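You operate a simulated robot arm through the tools that you are given. There is no shell and no other tool.

You are at the controls of a simulated two-armed robot. One attempt, no reset.

JOB
Halt the feed and wipe the magnet drawer clean with the blue pad.
Fine: switch the lift off before you pull the drawer out and leave it off; put the pad back and shut the drawer. Where these are worked on the way, their far stop is far enough and under half their travel is too little: magnet drawer. What is to be rubbed or washed off counts as gone when no trace of it is left.

It is judged by the outcome, as a careful person would: the job done as asked, and still so three seconds after it is handed in. It fails if anything else is knocked over, pushed out of place, dropped, spilled or broken.

ROBOT AND FRAMES
Two 7-joint arms with fingered hands on one trunk, on a base that drives. Base frame: it is fixed to the floor where the robot stands at the start and does not move with it; the origin is under the middle of the robot, x ahead of it, y to its left, z up. Units: m, degrees, N and s.
The left shoulder is at the start at [0.049, 0.185, 1.219], the right one opposite. With the tool pointing down near the work surface each hand reaches from about 0.1 to 0.78 m from the robot's upright axis, wherever it stands, measured 20 degrees to its own side. Places, roughly: blue wiping pad, green wiping pad [3.25, 2, 0.75]; feed belt switch [3, 2.1, 1.1]; feed lift switch [3.1, 2.1, 1.1]; feed run lamp [2.9, 2.1, 1.3]; feed shaker switch [3.2, 2.1, 1.1]; low hopper gate [3.7, 2, 0.6]; magnet drawer [3.7, 2.1, 0.6]; orange feed halt button [3, 2.1, 1.2]. Payload 4 kg a hand.
The TCP of each hand is the grasp point between the finger pads, 0.026 m short of the fingertips. In the tool frame z runs along the fingers and y along their closing line. Largest opening 0.132 m; the body of the gripper starts 0.073 m behind the TCP. The gripper is a hand of 3 fingers: y runs from the thumb to the fingers, the wrist lies at [0, 0, -0.224] in the tool frame, and closing takes about 1.5 s.
Orientation is that of the tool frame in the base frame, as [roll, pitch, yaw] about the fixed x, y, z axes, in that order (R = Rz(yaw) Ry(pitch) Rx(roll)). With the fingers straight down and closing along the base's y, the tool's x points along the base's -x, its y along +y and its z along -z.

CONTROLS
- The arms move only by the tool step_arm. It takes "left_motion", "right_motion" or both (then of equal length, played together; a hand with none holds still); each is a list of rows, each a list of 6 numbers: the shift along the base's x, y, z in m, then the turn, a rotation vector about the base's x, y, z in rad. In form: [[dx, dy, dz, wx, wy, wz], ...]. A call has 1 to 20 rows; each row shifts and turns the commanded pose from where the row before left it. "left_grip" and "right_grip" are, for a hand that has rows, the opening, from 0 (shut) to 1 (fully open), set as the call begins (left out, the last holds). Each row takes 0.2 s and may step no farther than 0.05 m and 8.6 degrees from the row before; otherwise, or with a gripper value out of range, the whole call is refused. A pose out of reach is approached as far as the arm can. The call stops where the force on the tool passes 40 N (or 10 N more than at its start, if that is more) or the arm is blocked; 0.2 s more then pass. The fingers move at their own pace (about 0.072 m/s each) and stop on an object; they squeeze with about 21 N. The grip force told is the motor's: it shows also when the fingers shut on nothing. Time passes only in rows, and 0.2 s behind the last, so rows that do not move let the fingers close. It gives the time, the measured TCP pose, the force on the tool (base axes), the opening and the grip force at its end, in the units of the frame above (readings bear some noise), with the torque about the TCP (base axes, N m) and any sound that the robot's microphone picked up.
- Cameras (640 x 400 px; columns grow to the right, rows downward): "scene" is now at [0.1445, 0.0065, 1.4626]; the picture's right is [0.09, -1.00, -0.01], its down [-0.51, -0.04, -0.86] and it looks along [0.85, 0.08, -0.51] (base axes); focal length 272 px, centre (320, 200). "left" rides on the left gripper at [-0.062, 0.003, -0.092] in its tool frame; the picture's right is [-0.05, -1.00, 0.00], its down [0.83, -0.04, -0.56] and it looks along [0.55, -0.03, 0.83] (tool axes); focal length 230 px, centre (320, 200). "right" rides on the right gripper at [0.062, 0.003, -0.092] in its tool frame; the picture's right is [-0.05, 1.00, 0.00], its down [-0.83, -0.04, -0.55] and it looks along [-0.55, -0.03, 0.83] (tool axes); focal length 230 px, centre (320, 200). There is no depth. A picture from a camera that has moved, and an enlarged one, comes with that camera's place and axes in the base frame and with its lens. The place of the scene camera against the robot may be out by one fixed shift of up to 0.012 m in any direction.
- camera(camera): a new picture of that camera. It takes no simulated time.
- lift_body(by): slides the trunk up (or, below 0, down) by that many m; the arms and the scene camera ride with it, the base frame stays. It gives what a move gives, with no picture.
- roll_base(legs): drives the robot by 1 to 6 legs, each [ahead, left, turn to the left] in m, m and degrees, along the robot's own axes; the way and the turn of a leg run together, so that a leg with both is an arc; at most 1.5 m and 180 degrees a leg. The arms and the cameras ride along, it lands a little off, and it stops where it bumps. It gives what a move gives.
- set_fingers(finger1, finger2, thumb_bend, hand): sets how far each is bent, from 0 (flat) to 1 (curled in); at 0.3 the hand is open as for a grip, at 0.7 the pads meet at the TCP. One left out holds its place. A second passes; each finger stops where it meets its share of the squeeze, and holds until it gets a number again. A gripper value or a shape takes the hand back. It gives what a move gives, with no picture; readings hold the bend of each and the force on the fingers (four entries, about 0 where the hand has none), thumb and palm.
- set_grasp(shape, hand): the hand has 3 fingers and takes this shape, open, in about a second: jaw (thumb against the fingers, like two jaws); tri (thumb and two fingers); tip (a fingertip pinch); poke (one finger out to press); point (the index stretched); flat (the hand flat); cup (the hand cupped); fist (a fist). The gripper value then closes the fingers along that shape, each until it touches; the sizes above hold for jaw. It gives what a move gives, with no picture.
- aim_head(pan, tilt): turns the head with the scene camera to pan (to the left, within 86 degrees either way) and tilt (down, from -29 to 69), counted from straight ahead of the robot. It gives what a move gives.
- close_up(camera, box): a new picture of the part [left, top, right, bottom] of that camera's present view, enlarged. It takes no simulated time.
- sign_off(): hands the job in; it is judged then, once.

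Places have to be worked out from the pictures, the camera data and where the tool is seen. Open the grippers and draw the arms clear of the work before you hand the job in, unless the task says otherwise.

The tools are called after "Emit:" as name(argument=value, ...) on one line, values as JSON. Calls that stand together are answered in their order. step_arm: Moves the arms, as the interface text tells. Its arguments: {"type":"object","properties":{"left_motion":{"type":"array"},"left_grip":{"type":"number"},"right_motion":{"type":"array"},"right_grip":{"type":"number"}},"required":[]} The other tools are called the same way: lift_body (by) slides the trunk up or down; set_grasp (shape, hand) gives the hand a shape; set_fingers (finger1, finger2, thumb_bend, hand) moves the fingers one by one; roll_base (legs) drives the base; aim_head (pan, tilt) turns the head that bears the scene camera; camera (camera) takes a picture; close_up (camera, box) takes an enlarged picture of a part of a camera's view; sign_off () hands the job in.

At the start:

```text
time_s: 0.0
left_eef_pos: [0.5174, 0.269, 1.1841]
left_orientation: [-180.0, 0.1, -179.9]
left_force: [0.8, 0.6, 0.0]
left_wrist_torque: [0.0, 0.01, -0.02]
left_grip_width: 0.132
left_finger_force: 0.1
left_shape: jaw
left_bend: [0.3, 0.3, 0.3]
left_finger forces: [0.0, 0.0, 0.0, 0.0, 0.1, 0.0]
right_eef_pos: [0.5334, -0.1858, 1.1493]
right_orientation: [180.0, 0.0, 179.9]
right_force: [0.6, 0.3, 0.2]
right_wrist_torque: [-0.01, -0.02, -0.01]
right_grip_width: 0.132
right_finger_force: 0.1
right_shape: jaw
right_bend: [0.3, 0.3, 0.3]
right_finger forces: [0.0, 0.0, 0.0, 0.0, 0.0, 0.1]
trunk travel left (down, up): [-0.25, 0.212]
robot x, y, heading: [0.0022, 0.0006, -0.2]
head pan, tilt: [5.2, 24.3]
```

scene: 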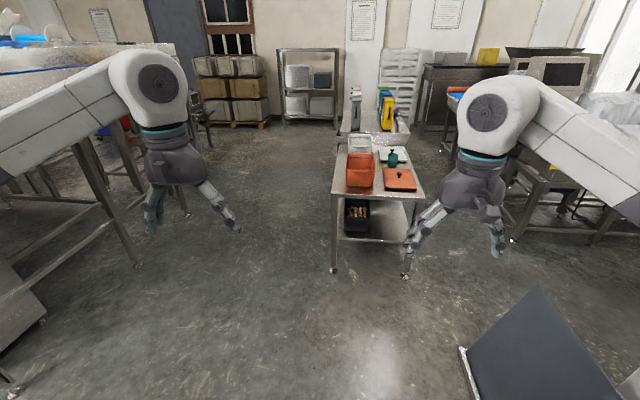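
right: 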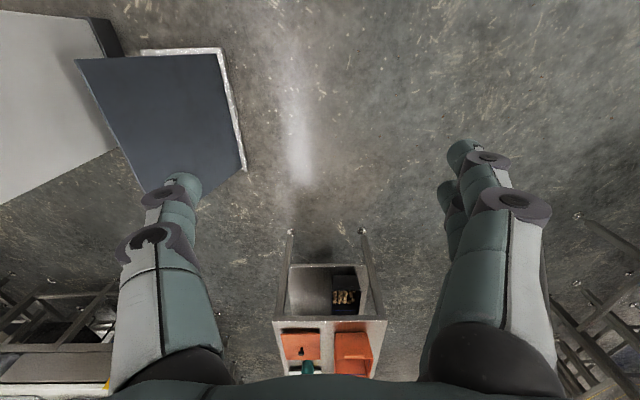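
left: 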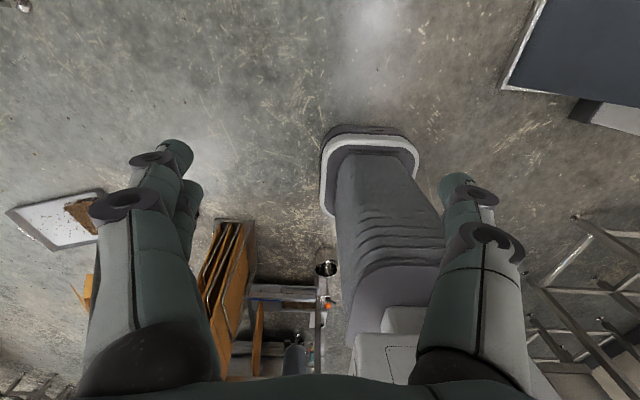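

The work lies about 3.3 m ahead and 2 m to the left, and the present picture shows only the trolley ahead. I turn the head toward the workplace to look first.

Emit:
aim_head(pan=33, tilt=10)

Emit:
camera(camera="scene")

```text
time_s: 0.9
left_eef_pos: [0.5179, 0.2694, 1.1833]
left_orientation: [179.9, 0.0, -179.9]
left_force: [0.3, 0.5, 0.2]
left_wrist_torque: [-0.01, -0.01, 0.02]
left_grip_width: 0.132
left_finger_force: 0.0
left_shape: jaw
left_bend: [0.3, 0.3, 0.3]
left_finger forces: [0.0, 0.0, 0.1, 0.0, 0.0, 0.0]
right_eef_pos: [0.5317, -0.1862, 1.1494]
right_orientation: [180.0, 0.0, -180.0]
right_force: [0.5, -0.2, 0.0]
right_wrist_torque: [0.02, 0.01, -0.01]
right_grip_width: 0.1319
right_finger_force: 0.1
right_shape: jaw
right_bend: [0.3, 0.3, 0.3]
right_finger forces: [0.0, 0.1, 0.0, 0.0, 0.0, 0.0]
trunk travel left (down, up): [-0.25, 0.212]
robot x, y, heading: [0.0011, 0.0004, -0.2]
head pan, tilt: [33.0, 10.0]
```

```text
taken
camera scene: at [0.1334, 0.0487, 1.4872], right [0.54, -0.84, -0.06], down [-0.26, -0.09, -0.96], along [0.8, 0.54, -0.27], focal length 272 px, centre (320, 200)
```

scene: 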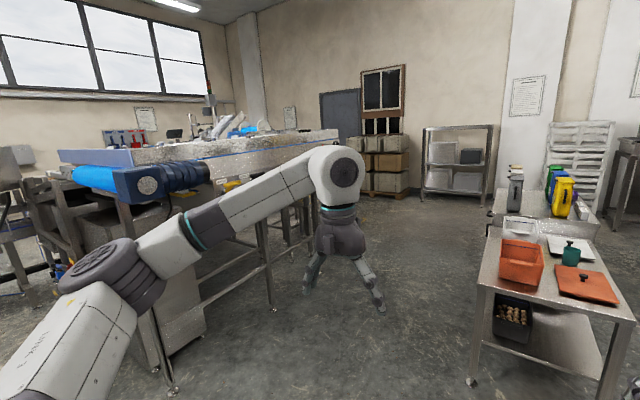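

The conveyor on the left seems to end near where the switches should be (about column 317, row 155). I enlarge this part.

Emit:
close_up(camera="scene", box=[40, 80, 360, 280])

Emit:
close_up(camera="scene", box=[220, 80, 420, 205])

```text
2.00 times, centred on (200, 180) of scene
camera zoom: at [0.1334, 0.0487, 1.4872], right [0.54, -0.84, -0.06], down [-0.26, -0.09, -0.96], along [0.8, 0.54, -0.27], focal length 544 px, centre (560, 240)
```

zoom: 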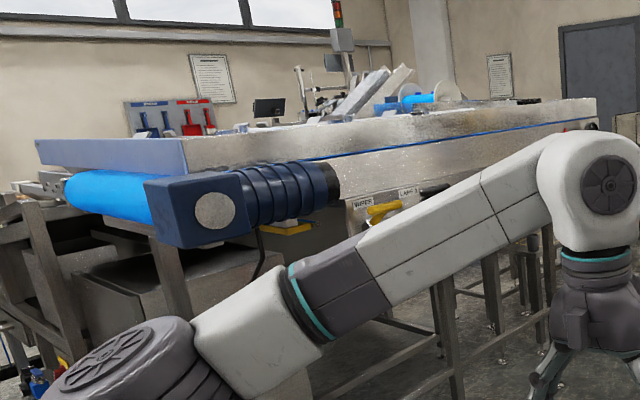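

```text
3.20 times, centred on (320, 142) of scene
camera zoom: at [0.1334, 0.0487, 1.4872], right [0.54, -0.84, -0.06], down [-0.26, -0.09, -0.96], along [0.8, 0.54, -0.27], focal length 870 px, centre (320, 384)
```

zoom: 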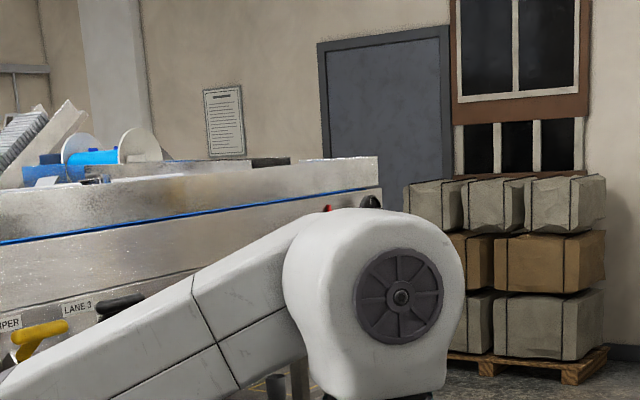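

The conveyor's front legs stand at y ≈ 1.55 and the trolley's left side at y ≈ 0.06 from x ≈ 1.57 on, so there is a corridor near y ≈ 0.7. I drive to its start and look again.

Emit:
roll_base(legs=[[0.0, 0.7, 0.0], [0.9, 0.0, 0.0]])

Emit:
camera(camera="scene")

```text
time_s: 6.4
left_eef_pos: [0.646, 0.9694, 1.1813]
left_orientation: [177.9, -0.5, -176.7]
left_force: [0.7, 0.2, -0.2]
left_wrist_torque: [-0.06, -0.03, 0.03]
left_grip_width: 0.132
left_finger_force: 0.0
left_shape: jaw
left_bend: [0.3, 0.3, 0.3]
left_finger forces: [0.0, 0.0, 0.0, 0.1, 0.0, 0.1]
right_eef_pos: [0.7277, 0.5479, 1.149]
right_orientation: [179.2, 0.3, -172.2]
right_force: [0.1, 0.5, -0.1]
right_wrist_torque: [0.01, -0.02, -0.03]
right_grip_width: 0.132
right_finger_force: 0.1
right_shape: jaw
right_bend: [0.3, 0.3, 0.3]
right_finger forces: [0.1, 0.0, 0.0, 0.0, 0.1, 0.0]
trunk travel left (down, up): [-0.25, 0.212]
robot x, y, heading: [0.178, 0.6732, 7.7]
head pan, tilt: [33.0, 10.0]
stopped in leg 2: the robot was blocked; the commanded pose is now the measured one
```

```text
taken
camera scene: at [0.2901, 0.7124, 1.49], right [0.65, -0.76, -0.07], down [-0.24, -0.11, -0.97], along [0.72, 0.64, -0.25], focal length 272 px, centre (320, 200)
```

scene: 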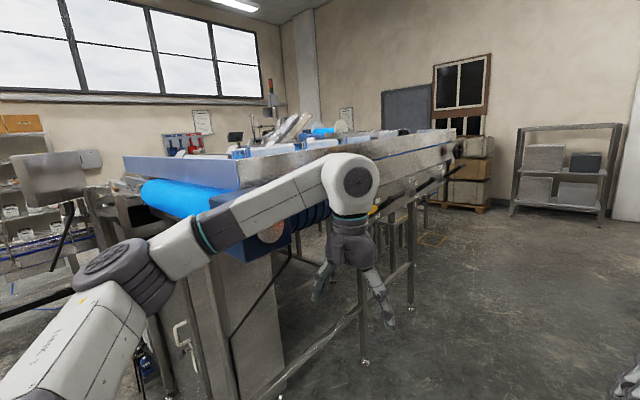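

The drive was blocked after 0.18 m and turned me a bit left, so something on my left side touched, probably the left arm against the conveyor motor. I look farther left before moving away.

Emit:
aim_head(pan=65, tilt=30)

Emit:
camera(camera="scene")

Emit:
camera(camera="left")

```text
time_s: 7.4
left_eef_pos: [0.6451, 0.9699, 1.1795]
left_orientation: [177.7, -0.7, -176.5]
left_force: [-0.8, -0.9, 0.1]
left_wrist_torque: [0.02, 0.0, 0.05]
left_grip_width: 0.1319
left_finger_force: 0.1
left_shape: jaw
left_bend: [0.3, 0.3, 0.3]
left_finger forces: [0.0, 0.0, 0.0, 0.0, 0.0, 0.0]
right_eef_pos: [0.7267, 0.5467, 1.1475]
right_orientation: [179.1, 0.2, -172.2]
right_force: [-0.3, 0.9, -0.8]
right_wrist_torque: [-0.02, -0.03, 0.0]
right_grip_width: 0.1316
right_finger_force: 0.2
right_shape: jaw
right_bend: [0.3, 0.3, 0.3]
right_finger forces: [0.1, 0.1, 0.1, 0.0, 0.1, 0.0]
trunk travel left (down, up): [-0.25, 0.212]
robot x, y, heading: [0.1762, 0.6745, 7.9]
head pan, tilt: [65.0, 30.0]
```

```text
taken
camera scene: at [0.2433, 0.7382, 1.4623], right [0.95, -0.3, -0.1], down [-0.24, -0.47, -0.85], along [0.2, 0.83, -0.52], focal length 272 px, centre (320, 200)
```

scene: 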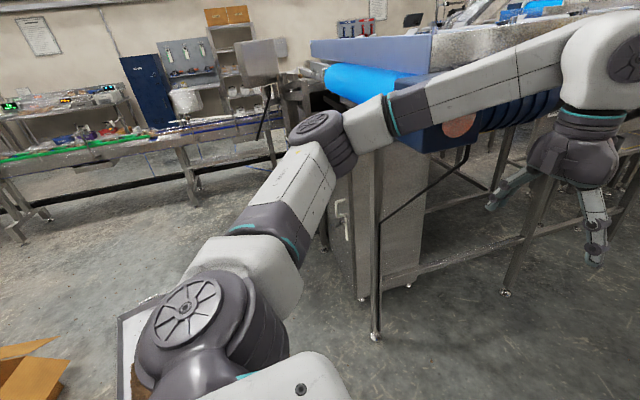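

```text
taken
camera left: at [0.7067, 0.9721, 1.272], right [0.11, -0.99, -0.04], down [-0.82, -0.12, 0.56], along [-0.56, -0.03, -0.83], focal length 230 px, centre (320, 200)
```

left: 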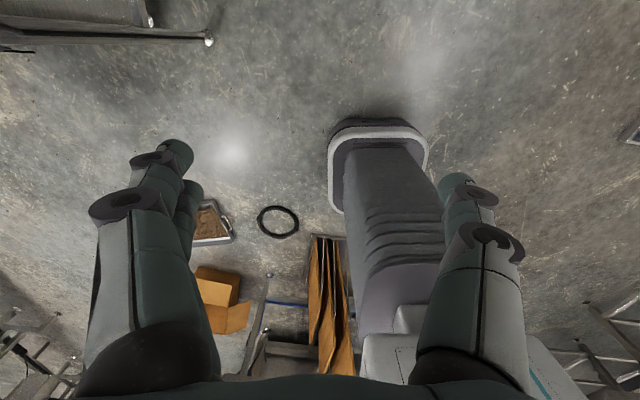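

The left forearm lies against the blue motor box of the conveyor. I move straight to the right away from it, then turn back to face along x.

Emit:
roll_base(legs=[[-0.03, -0.3, 0.0], [0.0, 0.0, -7.9]])

Emit:
camera(camera="scene")

```text
time_s: 10.1
left_eef_pos: [0.7053, 0.6314, 1.1689]
left_orientation: [179.2, -1.5, 176.8]
left_force: [-0.2, -0.3, -0.1]
left_wrist_torque: [0.03, 0.0, 0.0]
left_grip_width: 0.1318
left_finger_force: 0.0
left_shape: jaw
left_bend: [0.3, 0.3, 0.3]
left_finger forces: [0.1, 0.0, 0.1, 0.0, 0.0, 0.0]
right_eef_pos: [0.7297, 0.1931, 1.1447]
right_orientation: [-179.7, -0.5, -179.8]
right_force: [0.2, -0.7, 0.7]
right_wrist_torque: [-0.01, -0.01, 0.0]
right_grip_width: 0.1321
right_finger_force: 0.2
right_shape: jaw
right_bend: [0.3, 0.3, 0.3]
right_finger forces: [0.0, 0.0, 0.0, 0.1, 0.0, 0.0]
trunk travel left (down, up): [-0.25, 0.212]
robot x, y, heading: [0.1861, 0.3742, 0.1]
head pan, tilt: [65.0, 30.0]
```

```text
taken
camera scene: at [0.2784, 0.4531, 1.4598], right [0.9, -0.42, -0.11], down [-0.31, -0.45, -0.84], along [0.3, 0.79, -0.54], focal length 272 px, centre (320, 200)
```

scene: 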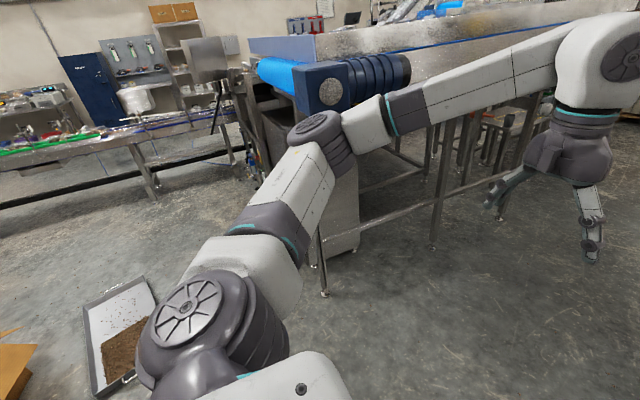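

The motor box sticks out to about y ≈ 1.1 at z ≈ 1.3, so I pass it at y ≈ 0.4 and stop before the trolley at x ≈ 1.57. Then I look again.

Emit:
roll_base(legs=[[0.9, 0.0, 0.0]])

Emit:
aim_head(pan=30, tilt=15)

Emit:
camera(camera="scene")

```text
time_s: 14.7
left_eef_pos: [1.5824, 0.6472, 1.168]
left_orientation: [179.2, -1.4, 177.9]
left_force: [-0.2, 0.0, -0.2]
left_wrist_torque: [0.01, -0.04, -0.02]
left_grip_width: 0.1317
left_finger_force: 0.0
left_shape: jaw
left_bend: [0.3, 0.3, 0.3]
left_finger forces: [0.0, 0.1, 0.0, 0.0, 0.0, 0.0]
right_eef_pos: [1.6121, 0.211, 1.1454]
right_orientation: [-179.7, -0.4, -178.9]
right_force: [0.2, -1.5, 0.3]
right_wrist_torque: [0.04, 0.04, 0.03]
right_grip_width: 0.1319
right_finger_force: 0.0
right_shape: jaw
right_bend: [0.3, 0.3, 0.3]
right_finger forces: [0.0, 0.0, 0.1, 0.0, 0.0, 0.0]
trunk travel left (down, up): [-0.25, 0.212]
robot x, y, heading: [1.0705, 0.3825, 1.0]
head pan, tilt: [65.0, 30.0]
```

```text
time_s: 15.7
left_eef_pos: [1.5823, 0.6469, 1.1674]
left_orientation: [179.3, -1.5, 177.9]
left_force: [0.4, 0.8, -0.4]
left_wrist_torque: [-0.03, 0.02, 0.03]
left_grip_width: 0.1319
left_finger_force: 0.1
left_shape: jaw
left_bend: [0.3, 0.3, 0.3]
left_finger forces: [0.0, 0.0, 0.0, 0.0, 0.0, 0.1]
right_eef_pos: [1.6123, 0.2103, 1.1451]
right_orientation: [-179.7, -0.4, -178.8]
right_force: [-0.9, 0.0, 0.1]
right_wrist_torque: [-0.01, 0.02, -0.01]
right_grip_width: 0.1319
right_finger_force: 0.0
right_shape: jaw
right_bend: [0.3, 0.3, 0.3]
right_finger forces: [0.0, 0.0, 0.0, 0.0, 0.0, 0.1]
trunk travel left (down, up): [-0.25, 0.212]
robot x, y, heading: [1.0694, 0.3834, 0.7]
head pan, tilt: [30.0, 15.0]
```

```text
taken
camera scene: at [1.2032, 0.4289, 1.4789], right [0.51, -0.86, -0.06], down [-0.33, -0.14, -0.93], along [0.79, 0.5, -0.35], focal length 272 px, centre (320, 200)
```

scene: 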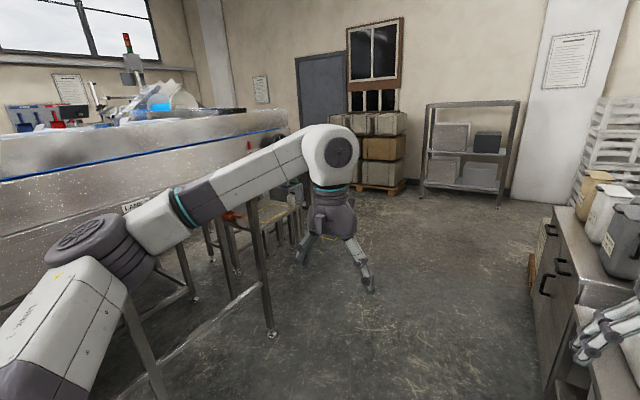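

The conveyor end with the controls seems to be near column 280. I enlarge that part to find switches, lamp and drawer.

Emit:
close_up(camera="scene", box=[200, 90, 330, 180])

Emit:
close_up(camera="scene", box=[480, 180, 640, 400])

```text
4.44 times, centred on (265, 135) of scene
camera zoom: at [1.2032, 0.4289, 1.4789], right [0.51, -0.86, -0.06], down [-0.33, -0.14, -0.93], along [0.79, 0.5, -0.35], focal length 1209 px, centre (564, 489)
```

zoom: 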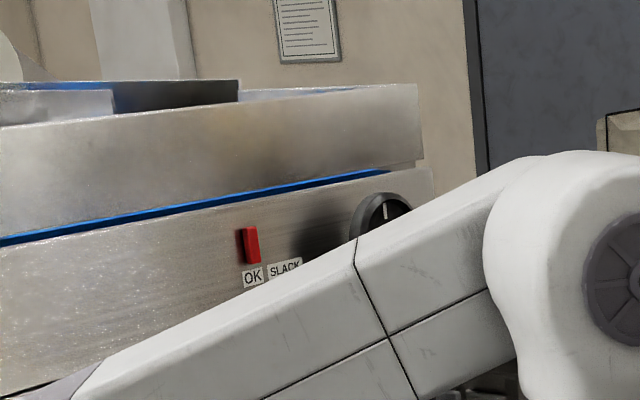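

```text
1.82 times, centred on (560, 290) of scene
camera zoom: at [1.2032, 0.4289, 1.4789], right [0.51, -0.86, -0.06], down [-0.33, -0.14, -0.93], along [0.79, 0.5, -0.35], focal length 494 px, centre (-116, 36)
```

zoom: 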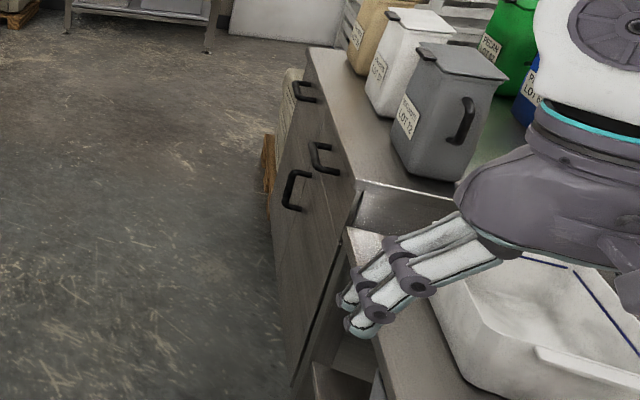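

The right hand is close to the trolley's side and the cabinet with jugs lies beyond at y < 0.05, while the conveyor ends near x ≈ 2.6. I shift 0.22 m left and drive on to get past the conveyor end.

Emit:
roll_base(legs=[[0.0, 0.24, -0.7], [0.9, 0.0, 0.0]])

Emit:
camera(camera="scene")

```text
time_s: 18.6
left_eef_pos: [1.6698, 0.8827, 1.1719]
left_orientation: [179.0, -1.1, 177.9]
left_force: [-0.5, -0.2, -0.3]
left_wrist_torque: [0.0, 0.0, 0.02]
left_grip_width: 0.1321
left_finger_force: 0.1
left_shape: jaw
left_bend: [0.3, 0.3, 0.3]
left_finger forces: [0.0, 0.0, 0.0, 0.0, 0.1, 0.0]
right_eef_pos: [1.6966, 0.441, 1.1488]
right_orientation: [-179.9, -0.2, -179.5]
right_force: [0.2, -0.2, -0.3]
right_wrist_torque: [0.01, 0.02, 0.04]
right_grip_width: 0.1319
right_finger_force: 0.0
right_shape: jaw
right_bend: [0.3, 0.3, 0.3]
right_finger forces: [0.0, 0.1, 0.0, 0.1, 0.0, 0.1]
trunk travel left (down, up): [-0.25, 0.212]
robot x, y, heading: [1.1559, 0.6199, 0.3]
head pan, tilt: [30.0, 15.0]
stopped in leg 2: the robot was blocked; the commanded pose is now the measured one
```

```text
taken
camera scene: at [1.2881, 0.6614, 1.4799], right [0.5, -0.86, -0.06], down [-0.33, -0.13, -0.94], along [0.8, 0.49, -0.35], focal length 272 px, centre (320, 200)
```

scene: 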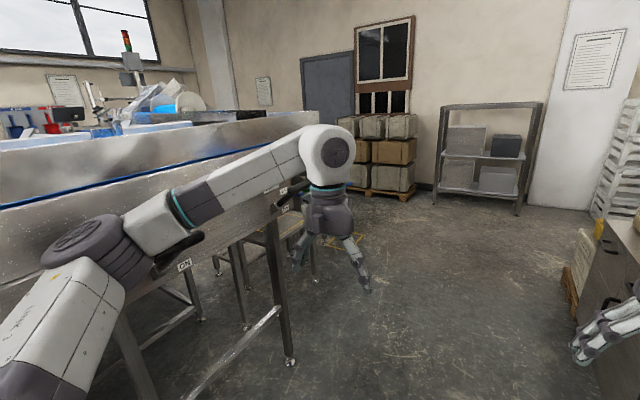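

I was blocked again after 0.09 m; it may be the left elbow at a black handle on the conveyor front. I look at both sides.

Emit:
aim_head(pan=65, tilt=30)

Emit:
camera(camera="scene")

Emit:
aim_head(pan=-55, tilt=35)

Emit:
camera(camera="scene")

```text
time_s: 19.6
left_eef_pos: [1.6694, 0.8828, 1.1699]
left_orientation: [179.1, -1.2, 177.7]
left_force: [-0.7, 0.5, -0.1]
left_wrist_torque: [0.04, -0.02, -0.03]
left_grip_width: 0.1317
left_finger_force: 0.1
left_shape: jaw
left_bend: [0.3, 0.3, 0.3]
left_finger forces: [0.0, 0.0, 0.0, 0.0, 0.0, 0.0]
right_eef_pos: [1.697, 0.4402, 1.1486]
right_orientation: [-179.9, -0.1, -179.5]
right_force: [-0.8, -0.1, -0.2]
right_wrist_torque: [0.01, 0.0, -0.02]
right_grip_width: 0.1319
right_finger_force: 0.0
right_shape: jaw
right_bend: [0.3, 0.3, 0.3]
right_finger forces: [0.0, 0.0, 0.1, 0.0, 0.0, 0.0]
trunk travel left (down, up): [-0.25, 0.212]
robot x, y, heading: [1.1591, 0.6202, 0.2]
head pan, tilt: [65.0, 30.0]
```

```text
taken
camera scene: at [1.2415, 0.6974, 1.4607], right [0.9, -0.42, -0.1], down [-0.3, -0.45, -0.84], along [0.3, 0.79, -0.53], focal length 272 px, centre (320, 200)
```

scene: 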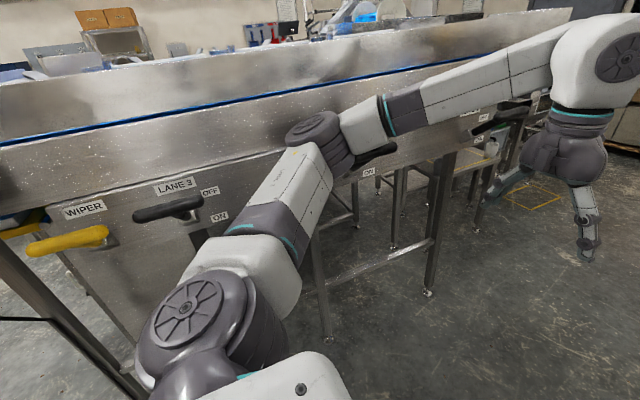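

```text
time_s: 21.6
left_eef_pos: [1.6697, 0.8818, 1.172]
left_orientation: [179.2, -1.2, 177.7]
left_force: [0.1, 0.9, 0.7]
left_wrist_torque: [0.0, -0.01, -0.01]
left_grip_width: 0.1319
left_finger_force: 0.0
left_shape: jaw
left_bend: [0.3, 0.3, 0.3]
left_finger forces: [0.1, 0.0, 0.1, 0.0, 0.0, 0.1]
right_eef_pos: [1.6964, 0.4403, 1.149]
right_orientation: [-179.8, -0.1, -179.5]
right_force: [-0.4, -0.9, -0.5]
right_wrist_torque: [0.0, 0.03, -0.01]
right_grip_width: 0.1319
right_finger_force: 0.1
right_shape: jaw
right_bend: [0.3, 0.3, 0.3]
right_finger forces: [0.0, 0.1, 0.0, 0.0, 0.0, 0.0]
trunk travel left (down, up): [-0.25, 0.212]
robot x, y, heading: [1.1581, 0.6216, 0.5]
head pan, tilt: [-55.0, 35.0]
```

```text
taken
camera scene: at [1.2536, 0.5437, 1.4512], right [-0.81, -0.58, 0.09], down [-0.42, 0.47, -0.78], along [0.41, -0.67, -0.62], focal length 272 px, centre (320, 200)
```

scene: 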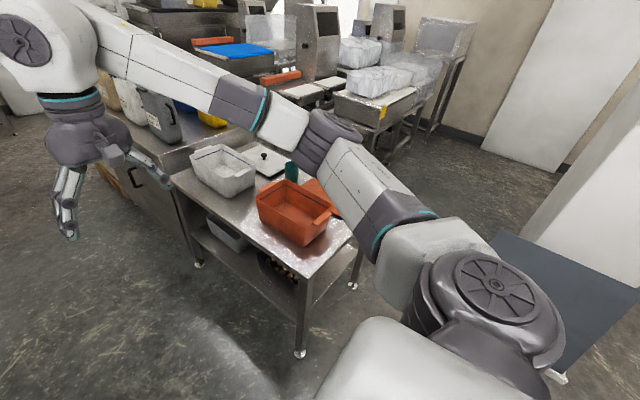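

There are lane levers on the conveyor front and the left elbow touches one of them. I back off to the right at once and look at its state.

Emit:
roll_base(legs=[[-0.05, -0.2, 0.0]])

Emit:
aim_head(pan=60, tilt=20)

Emit:
camera(camera="scene")

Emit:
close_up(camera="scene", box=[100, 60, 580, 360])

```text
time_s: 23.2
left_eef_pos: [1.6293, 0.6904, 1.1667]
left_orientation: [179.3, -1.7, 177.9]
left_force: [0.3, 0.7, -1.2]
left_wrist_torque: [-0.01, 0.0, -0.01]
left_grip_width: 0.1319
left_finger_force: 0.1
left_shape: jaw
left_bend: [0.3, 0.3, 0.3]
left_finger forces: [0.1, 0.0, 0.0, 0.0, 0.1, 0.0]
right_eef_pos: [1.654, 0.2494, 1.1452]
right_orientation: [-179.7, -0.5, -179.5]
right_force: [0.2, -0.5, -0.1]
right_wrist_torque: [0.0, 0.02, -0.01]
right_grip_width: 0.1319
right_finger_force: 0.1
right_shape: jaw
right_bend: [0.3, 0.3, 0.3]
right_finger forces: [0.0, 0.0, 0.1, 0.0, 0.0, 0.1]
trunk travel left (down, up): [-0.25, 0.212]
robot x, y, heading: [1.1123, 0.4204, 0.5]
head pan, tilt: [-55.0, 35.0]
```

```text
time_s: 25.2
left_eef_pos: [1.6279, 0.6905, 1.1675]
left_orientation: [179.3, -1.6, 177.9]
left_force: [0.1, -0.4, -0.5]
left_wrist_torque: [-0.03, -0.01, 0.0]
left_grip_width: 0.1318
left_finger_force: 0.1
left_shape: jaw
left_bend: [0.3, 0.3, 0.3]
left_finger forces: [0.0, 0.0, 0.1, 0.1, 0.0, 0.0]
right_eef_pos: [1.6537, 0.249, 1.1457]
right_orientation: [-179.6, -0.6, -179.4]
right_force: [0.1, -0.8, -0.2]
right_wrist_torque: [0.02, 0.0, -0.02]
right_grip_width: 0.1319
right_finger_force: 0.2
right_shape: jaw
right_bend: [0.3, 0.3, 0.3]
right_finger forces: [0.0, 0.0, 0.1, 0.0, 0.0, 0.1]
trunk travel left (down, up): [-0.25, 0.212]
robot x, y, heading: [1.1132, 0.4257, 0.5]
head pan, tilt: [60.0, 20.0]
```

```text
taken
camera scene: at [1.2118, 0.5044, 1.4747], right [0.86, -0.49, -0.1], down [-0.28, -0.3, -0.91], along [0.42, 0.82, -0.39], focal length 272 px, centre (320, 200)
```

scene: 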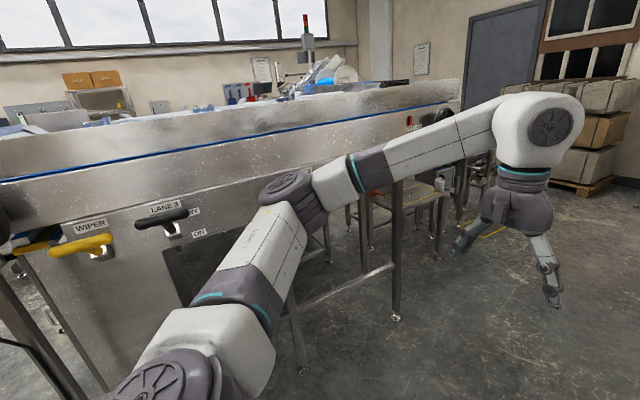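

```text
1.33 times, centred on (340, 210) of scene
camera zoom: at [1.2118, 0.5044, 1.4747], right [0.86, -0.49, -0.1], down [-0.28, -0.3, -0.91], along [0.42, 0.82, -0.39], focal length 363 px, centre (293, 187)
```

zoom: 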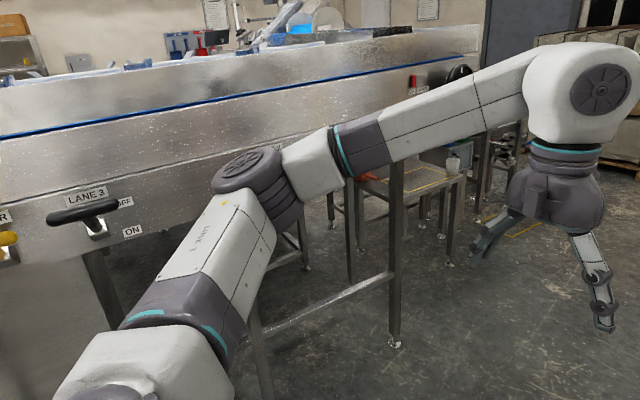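

The levers stick out to about y ≈ 1.2 at z ≈ 1.17–1.2, just at elbow height. I raise the trunk by 0.2 m so the arms pass above them, and look at the lever that was touched.

Emit:
lift_body(by=0.2)

Emit:
aim_head(pan=62, tilt=30)

Emit:
camera(camera="scene")

Emit:
camera(camera="left")

```text
time_s: 27.4
left_eef_pos: [1.6282, 0.6912, 1.3662]
left_orientation: [179.3, -1.7, 177.9]
left_force: [0.4, -1.1, -0.7]
left_wrist_torque: [0.02, 0.0, -0.01]
left_grip_width: 0.1315
left_finger_force: 0.1
left_shape: jaw
left_bend: [0.3, 0.3, 0.3]
left_finger forces: [0.1, 0.0, 0.1, 0.0, 0.1, 0.1]
right_eef_pos: [1.6546, 0.249, 1.3452]
right_orientation: [-179.8, -0.5, -179.3]
right_force: [0.1, 0.5, 0.0]
right_wrist_torque: [0.0, -0.01, 0.02]
right_grip_width: 0.1319
right_finger_force: 0.1
right_shape: jaw
right_bend: [0.3, 0.3, 0.3]
right_finger forces: [0.0, 0.0, 0.0, 0.1, 0.0, 0.0]
trunk travel left (down, up): [-0.45, 0.012]
robot x, y, heading: [1.1151, 0.4258, 0.6]
head pan, tilt: [60.0, 20.0]
```

```text
time_s: 28.1
left_eef_pos: [1.6272, 0.6912, 1.3668]
left_orientation: [179.3, -1.5, 177.9]
left_force: [-0.6, 0.6, -0.4]
left_wrist_torque: [-0.02, -0.03, -0.02]
left_grip_width: 0.1318
left_finger_force: 0.1
left_shape: jaw
left_bend: [0.3, 0.3, 0.3]
left_finger forces: [0.0, 0.0, 0.0, 0.0, 0.1, 0.0]
right_eef_pos: [1.6546, 0.2493, 1.3449]
right_orientation: [-179.6, -0.4, -179.4]
right_force: [-0.5, -0.2, 0.0]
right_wrist_torque: [0.03, 0.03, 0.03]
right_grip_width: 0.1321
right_finger_force: 0.0
right_shape: jaw
right_bend: [0.3, 0.3, 0.3]
right_finger forces: [0.0, 0.0, 0.0, 0.0, 0.1, 0.0]
trunk travel left (down, up): [-0.45, 0.012]
robot x, y, heading: [1.111, 0.4253, 0.4]
head pan, tilt: [62.0, 30.0]
```

```text
taken
camera scene: at [1.1404, 0.503, 1.6704], right [0.89, -0.46, 0.0], down [-0.23, -0.44, -0.87], along [0.4, 0.77, -0.5], focal length 272 px, centre (320, 200)
```

scene: 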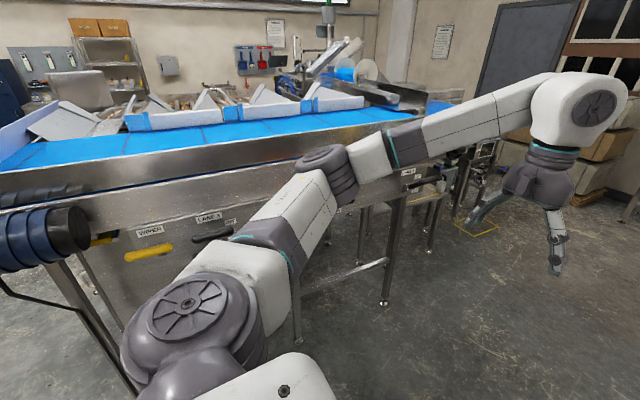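

```text
taken
camera left: at [1.6913, 0.6888, 1.4583], right [0.01, -1.0, -0.01], down [-0.82, -0.02, 0.58], along [-0.58, 0.0, -0.82], focal length 230 px, centre (320, 200)
```

left: 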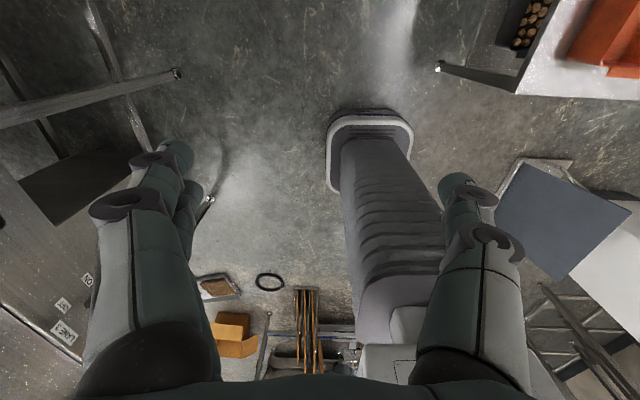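

With the trunk raised I have clearance; I drive ahead at y ≈ 0.48, then look back at the levers from there.

Emit:
roll_base(legs=[[0.0, 0.05, 0.0], [0.9, 0.0, 0.0]])

Emit:
aim_head(pan=85, tilt=30)

Emit:
camera(camera="scene")

Emit:
camera(camera="left")

```text
time_s: 33.4
left_eef_pos: [2.5389, 0.7364, 1.3685]
left_orientation: [179.2, -1.5, 177.3]
left_force: [-0.3, 0.4, -0.3]
left_wrist_torque: [-0.01, -0.03, -0.02]
left_grip_width: 0.132
left_finger_force: 0.1
left_shape: jaw
left_bend: [0.3, 0.3, 0.3]
left_finger forces: [0.0, 0.0, 0.0, 0.0, 0.0, 0.1]
right_eef_pos: [2.559, 0.2951, 1.3464]
right_orientation: [-179.7, -0.3, -179.9]
right_force: [-1.2, 0.2, 0.4]
right_wrist_torque: [-0.02, -0.02, -0.01]
right_grip_width: 0.1317
right_finger_force: 0.0
right_shape: jaw
right_bend: [0.3, 0.3, 0.3]
right_finger forces: [0.1, 0.0, 0.1, 0.0, 0.0, 0.0]
trunk travel left (down, up): [-0.45, 0.012]
robot x, y, heading: [2.0177, 0.4782, 0.0]
head pan, tilt: [62.0, 30.0]
```

```text
time_s: 34.2
left_eef_pos: [2.5396, 0.7369, 1.3682]
left_orientation: [179.3, -1.6, 177.3]
left_force: [0.1, -0.8, -0.3]
left_wrist_torque: [0.01, 0.02, 0.01]
left_grip_width: 0.132
left_finger_force: 0.1
left_shape: jaw
left_bend: [0.3, 0.3, 0.3]
left_finger forces: [0.0, 0.0, 0.0, 0.0, 0.0, 0.0]
right_eef_pos: [2.562, 0.2948, 1.3448]
right_orientation: [-179.6, -0.5, -180.0]
right_force: [-0.4, -0.9, 0.3]
right_wrist_torque: [0.0, 0.03, 0.02]
right_grip_width: 0.132
right_finger_force: 0.1
right_shape: jaw
right_bend: [0.3, 0.3, 0.3]
right_finger forces: [0.0, 0.0, 0.0, 0.0, 0.0, 0.0]
trunk travel left (down, up): [-0.45, 0.012]
robot x, y, heading: [2.0184, 0.4774, -0.2]
head pan, tilt: [85.0, 30.0]
```

```text
taken
camera scene: at [2.0155, 0.5654, 1.6704], right [1.0, -0.09, 0.0], down [-0.05, -0.5, -0.87], along [0.08, 0.86, -0.5], focal length 272 px, centre (320, 200)
```

scene: 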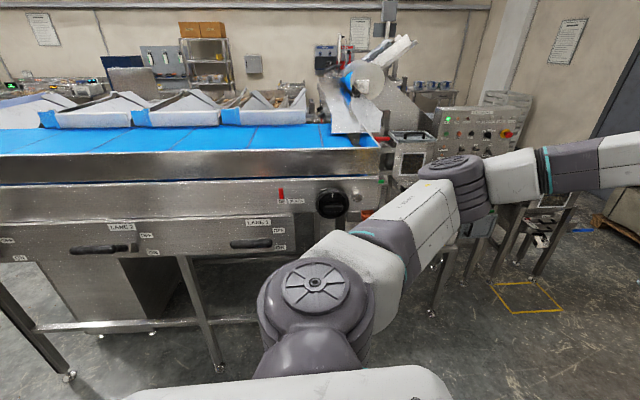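

```text
taken
camera left: at [2.6028, 0.735, 1.4581], right [0.0, -1.0, -0.01], down [-0.82, -0.01, 0.58], along [-0.58, 0.01, -0.82], focal length 230 px, centre (320, 200)
```

left: 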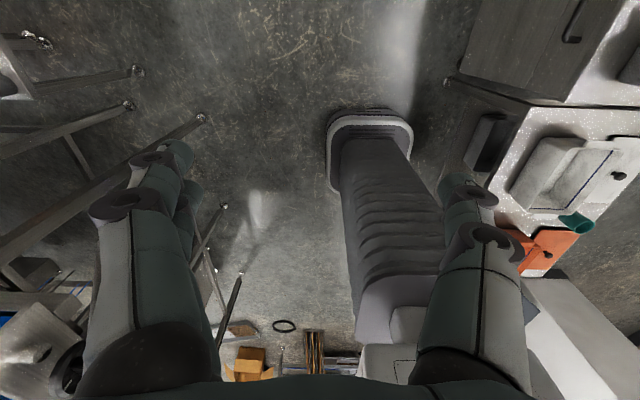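

The levers of lane 1 and 2 and, farther right, a control panel with lamp and buttons are now visible. I enlarge both.

Emit:
close_up(camera="scene", box=[0, 170, 320, 370])

Emit:
close_up(camera="scene", box=[360, 60, 600, 210])

```text
2.00 times, centred on (160, 270) of scene
camera zoom: at [2.0155, 0.5654, 1.6704], right [1.0, -0.09, 0.0], down [-0.05, -0.5, -0.87], along [0.08, 0.86, -0.5], focal length 544 px, centre (640, 60)
```

zoom: 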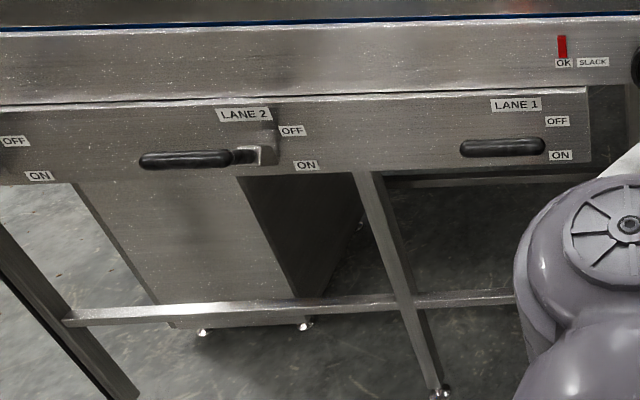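

```text
2.67 times, centred on (480, 135) of scene
camera zoom: at [2.0155, 0.5654, 1.6704], right [1.0, -0.09, 0.0], down [-0.05, -0.5, -0.87], along [0.08, 0.86, -0.5], focal length 725 px, centre (-107, 373)
```

zoom: 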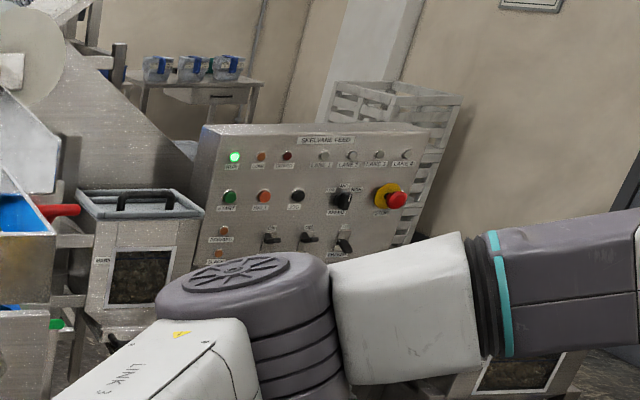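

The levers of lane 1 and 2 look the same and untouched. The panel is as told (run lamp lit green, orange halt button, three toggles), facing −y; I drive ahead to x ≈ 3.1 and turn to face it.

Emit:
roll_base(legs=[[1.1, 0.05, 0.0], [0.0, 0.0, 90.0]])

Emit:
aim_head(pan=0, tilt=20)

Emit:
camera(camera="scene")

```text
time_s: 43.6
left_eef_pos: [2.815, 1.0374, 1.3668]
left_orientation: [179.3, -1.5, -90.9]
left_force: [0.5, 0.4, 0.0]
left_wrist_torque: [-0.01, 0.0, 0.04]
left_grip_width: 0.1319
left_finger_force: 0.1
left_shape: jaw
left_bend: [0.3, 0.3, 0.3]
left_finger forces: [0.1, 0.0, 0.1, 0.0, 0.0, 0.1]
right_eef_pos: [3.2583, 1.074, 1.3454]
right_orientation: [-179.7, -0.5, -88.3]
right_force: [0.3, -0.2, 0.8]
right_wrist_torque: [0.0, 0.02, -0.02]
right_grip_width: 0.1319
right_finger_force: 0.0
right_shape: jaw
right_bend: [0.3, 0.3, 0.3]
right_finger forces: [0.1, 0.1, 0.0, 0.0, 0.1, 0.0]
trunk travel left (down, up): [-0.45, 0.012]
robot x, y, heading: [3.0935, 0.5254, 91.8]
head pan, tilt: [85.0, 30.0]
```

```text
time_s: 45.2
left_eef_pos: [2.8144, 1.0373, 1.3671]
left_orientation: [179.2, -1.5, -90.9]
left_force: [0.9, 0.3, 0.1]
left_wrist_torque: [0.03, -0.02, -0.03]
left_grip_width: 0.1319
left_finger_force: 0.0
left_shape: jaw
left_bend: [0.3, 0.3, 0.3]
left_finger forces: [0.1, 0.0, 0.1, 0.0, 0.1, 0.0]
right_eef_pos: [3.2568, 1.0725, 1.3459]
right_orientation: [-179.7, -0.5, -88.2]
right_force: [0.6, 0.0, 0.3]
right_wrist_torque: [0.0, 0.01, 0.01]
right_grip_width: 0.1318
right_finger_force: 0.0
right_shape: jaw
right_bend: [0.3, 0.3, 0.3]
right_finger forces: [0.1, 0.0, 0.0, 0.0, 0.1, 0.0]
trunk travel left (down, up): [-0.45, 0.012]
robot x, y, heading: [3.0916, 0.5275, 91.6]
head pan, tilt: [0.0, 20.0]
```

```text
taken
camera scene: at [3.085, 0.6089, 1.6864], right [1.0, 0.03, 0.0], down [0.01, -0.34, -0.94], along [-0.03, 0.94, -0.34], focal length 272 px, centre (320, 200)
```

scene: 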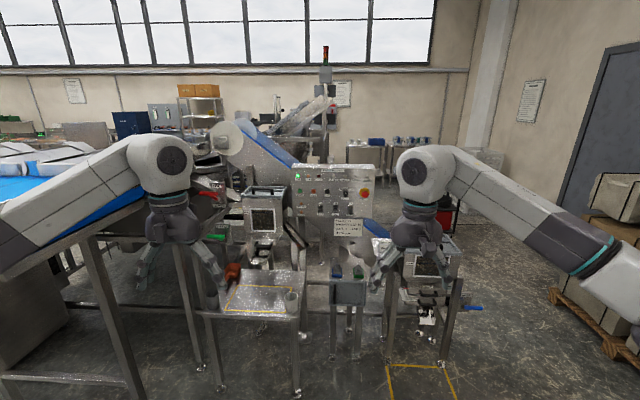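

Now I face the workplace. I take enlarged views of the panel, the pads, and the hopper with the drawer.

Emit:
close_up(camera="scene", box=[270, 150, 390, 290])

Emit:
close_up(camera="scene", box=[360, 220, 500, 400])

Emit:
close_up(camera="scene", box=[180, 160, 320, 400])

```text
2.86 times, centred on (330, 220) of scene
camera zoom: at [3.085, 0.6089, 1.6864], right [1.0, 0.03, 0.0], down [0.01, -0.34, -0.94], along [-0.03, 0.94, -0.34], focal length 777 px, centre (291, 143)
```

zoom: 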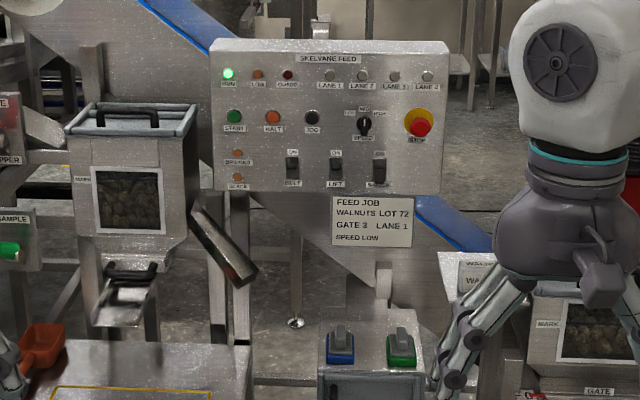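

```text
2.22 times, centred on (430, 310) of scene
camera zoom: at [3.085, 0.6089, 1.6864], right [1.0, 0.03, 0.0], down [0.01, -0.34, -0.94], along [-0.03, 0.94, -0.34], focal length 604 px, centre (76, -44)
```

zoom: 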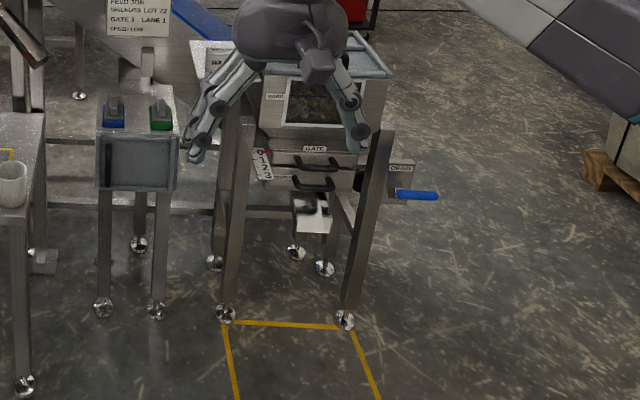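

```text
1.67 times, centred on (250, 280) of scene
camera zoom: at [3.085, 0.6089, 1.6864], right [1.0, 0.03, 0.0], down [0.01, -0.34, -0.94], along [-0.03, 0.94, -0.34], focal length 453 px, centre (437, 67)
```

zoom: 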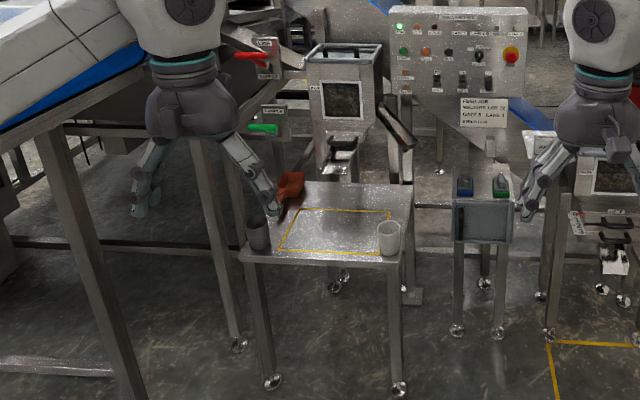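

I see the panel (x ≈ 2.85–3.5), the pad stand near (3.2, 2.0), the hopper station with two handles near x ≈ 3.7 and a small table at z ≈ 0.6 whose front edge is at y ≈ 1.75. I drive toward the panel, stopping at y ≈ 1.25, and look closer.

Emit:
roll_base(legs=[[0.72, -0.1, -1.6]])

Emit:
camera(camera="scene")

Emit:
close_up(camera="scene", box=[220, 150, 420, 275])

```text
time_s: 49.2
left_eef_pos: [2.9093, 1.7555, 1.3668]
left_orientation: [179.3, -1.5, -91.7]
left_force: [0.6, -0.4, -0.2]
left_wrist_torque: [0.0, -0.04, -0.02]
left_grip_width: 0.132
left_finger_force: 0.1
left_shape: jaw
left_bend: [0.3, 0.3, 0.3]
left_finger forces: [0.0, 0.0, 0.0, 0.0, 0.0, 0.0]
right_eef_pos: [3.3505, 1.7864, 1.3471]
right_orientation: [-179.7, -0.5, -89.0]
right_force: [-1.1, 0.5, 0.7]
right_wrist_torque: [0.01, -0.02, 0.0]
right_grip_width: 0.1319
right_finger_force: 0.0
right_shape: jaw
right_bend: [0.3, 0.3, 0.3]
right_finger forces: [0.1, 0.0, 0.0, 0.1, 0.1, 0.1]
trunk travel left (down, up): [-0.45, 0.012]
robot x, y, heading: [3.1809, 1.2428, 90.7]
head pan, tilt: [0.0, 20.0]
```

```text
taken
camera scene: at [3.1715, 1.3247, 1.6865], right [1.0, 0.01, 0.0], down [0.01, -0.34, -0.94], along [-0.01, 0.94, -0.34], focal length 272 px, centre (320, 200)
```

scene: 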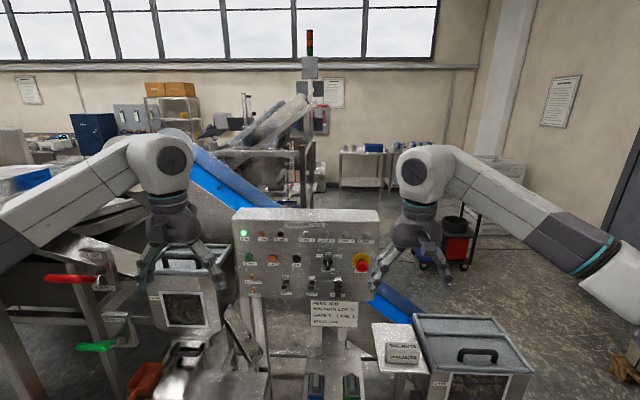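

```text
3.20 times, centred on (320, 212) of scene
camera zoom: at [3.1715, 1.3247, 1.6865], right [1.0, 0.01, 0.0], down [0.01, -0.34, -0.94], along [-0.01, 0.94, -0.34], focal length 870 px, centre (320, 160)
```

zoom: 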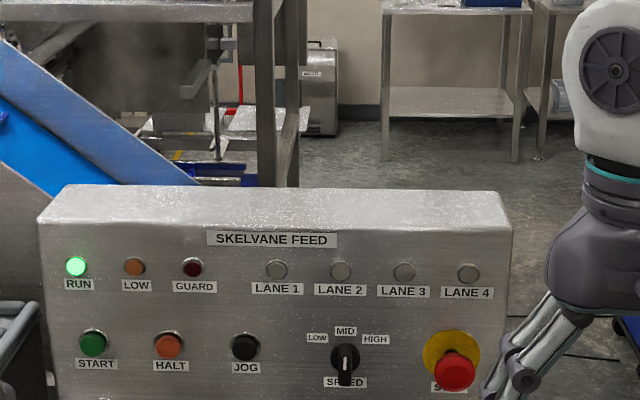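

The halt button triangulates to about (3.005, 2.10, 1.20). I look at the lower part of the panel with the toggles and at the pads.

Emit:
close_up(camera="scene", box=[225, 240, 385, 340])

Emit:
aim_head(pan=-8, tilt=45)

Emit:
camera(camera="scene")

```text
4.00 times, centred on (305, 290) of scene
camera zoom: at [3.1715, 1.3247, 1.6865], right [1.0, 0.01, 0.0], down [0.01, -0.34, -0.94], along [-0.01, 0.94, -0.34], focal length 1088 px, centre (380, -160)
```

zoom: 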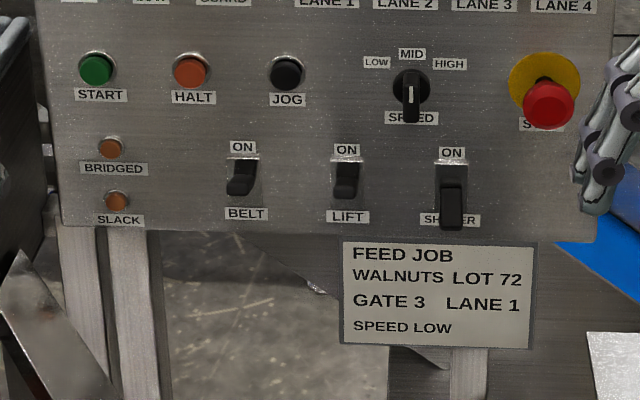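

```text
time_s: 50.0
left_eef_pos: [2.909, 1.7585, 1.3668]
left_orientation: [179.3, -1.5, -91.8]
left_force: [-0.7, -0.3, 0.8]
left_wrist_torque: [-0.03, 0.03, 0.05]
left_grip_width: 0.132
left_finger_force: 0.1
left_shape: jaw
left_bend: [0.3, 0.3, 0.3]
left_finger forces: [0.0, 0.0, 0.0, 0.0, 0.0, 0.0]
right_eef_pos: [3.3501, 1.7875, 1.3445]
right_orientation: [-179.7, -0.5, -89.0]
right_force: [-0.2, -0.6, -0.6]
right_wrist_torque: [-0.01, 0.01, -0.01]
right_grip_width: 0.132
right_finger_force: 0.0
right_shape: jaw
right_bend: [0.3, 0.3, 0.3]
right_finger forces: [0.0, 0.0, 0.1, 0.0, 0.0, 0.1]
trunk travel left (down, up): [-0.45, 0.012]
robot x, y, heading: [3.1769, 1.2463, 90.8]
head pan, tilt: [-8.0, 45.0]
```

```text
taken
camera scene: at [3.1832, 1.3145, 1.6478], right [0.99, -0.12, 0.0], down [-0.09, -0.7, -0.71], along [0.09, 0.7, -0.71], focal length 272 px, centre (320, 200)
```

scene: 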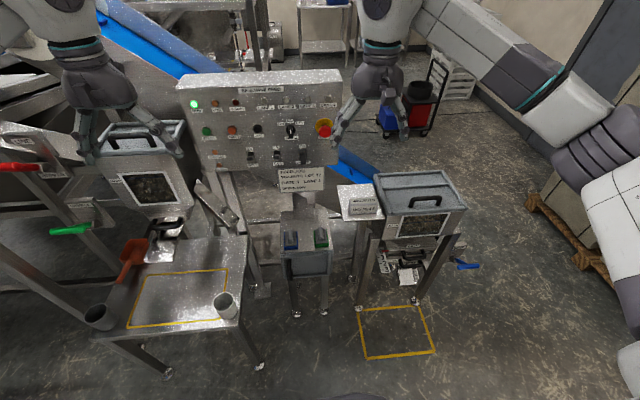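

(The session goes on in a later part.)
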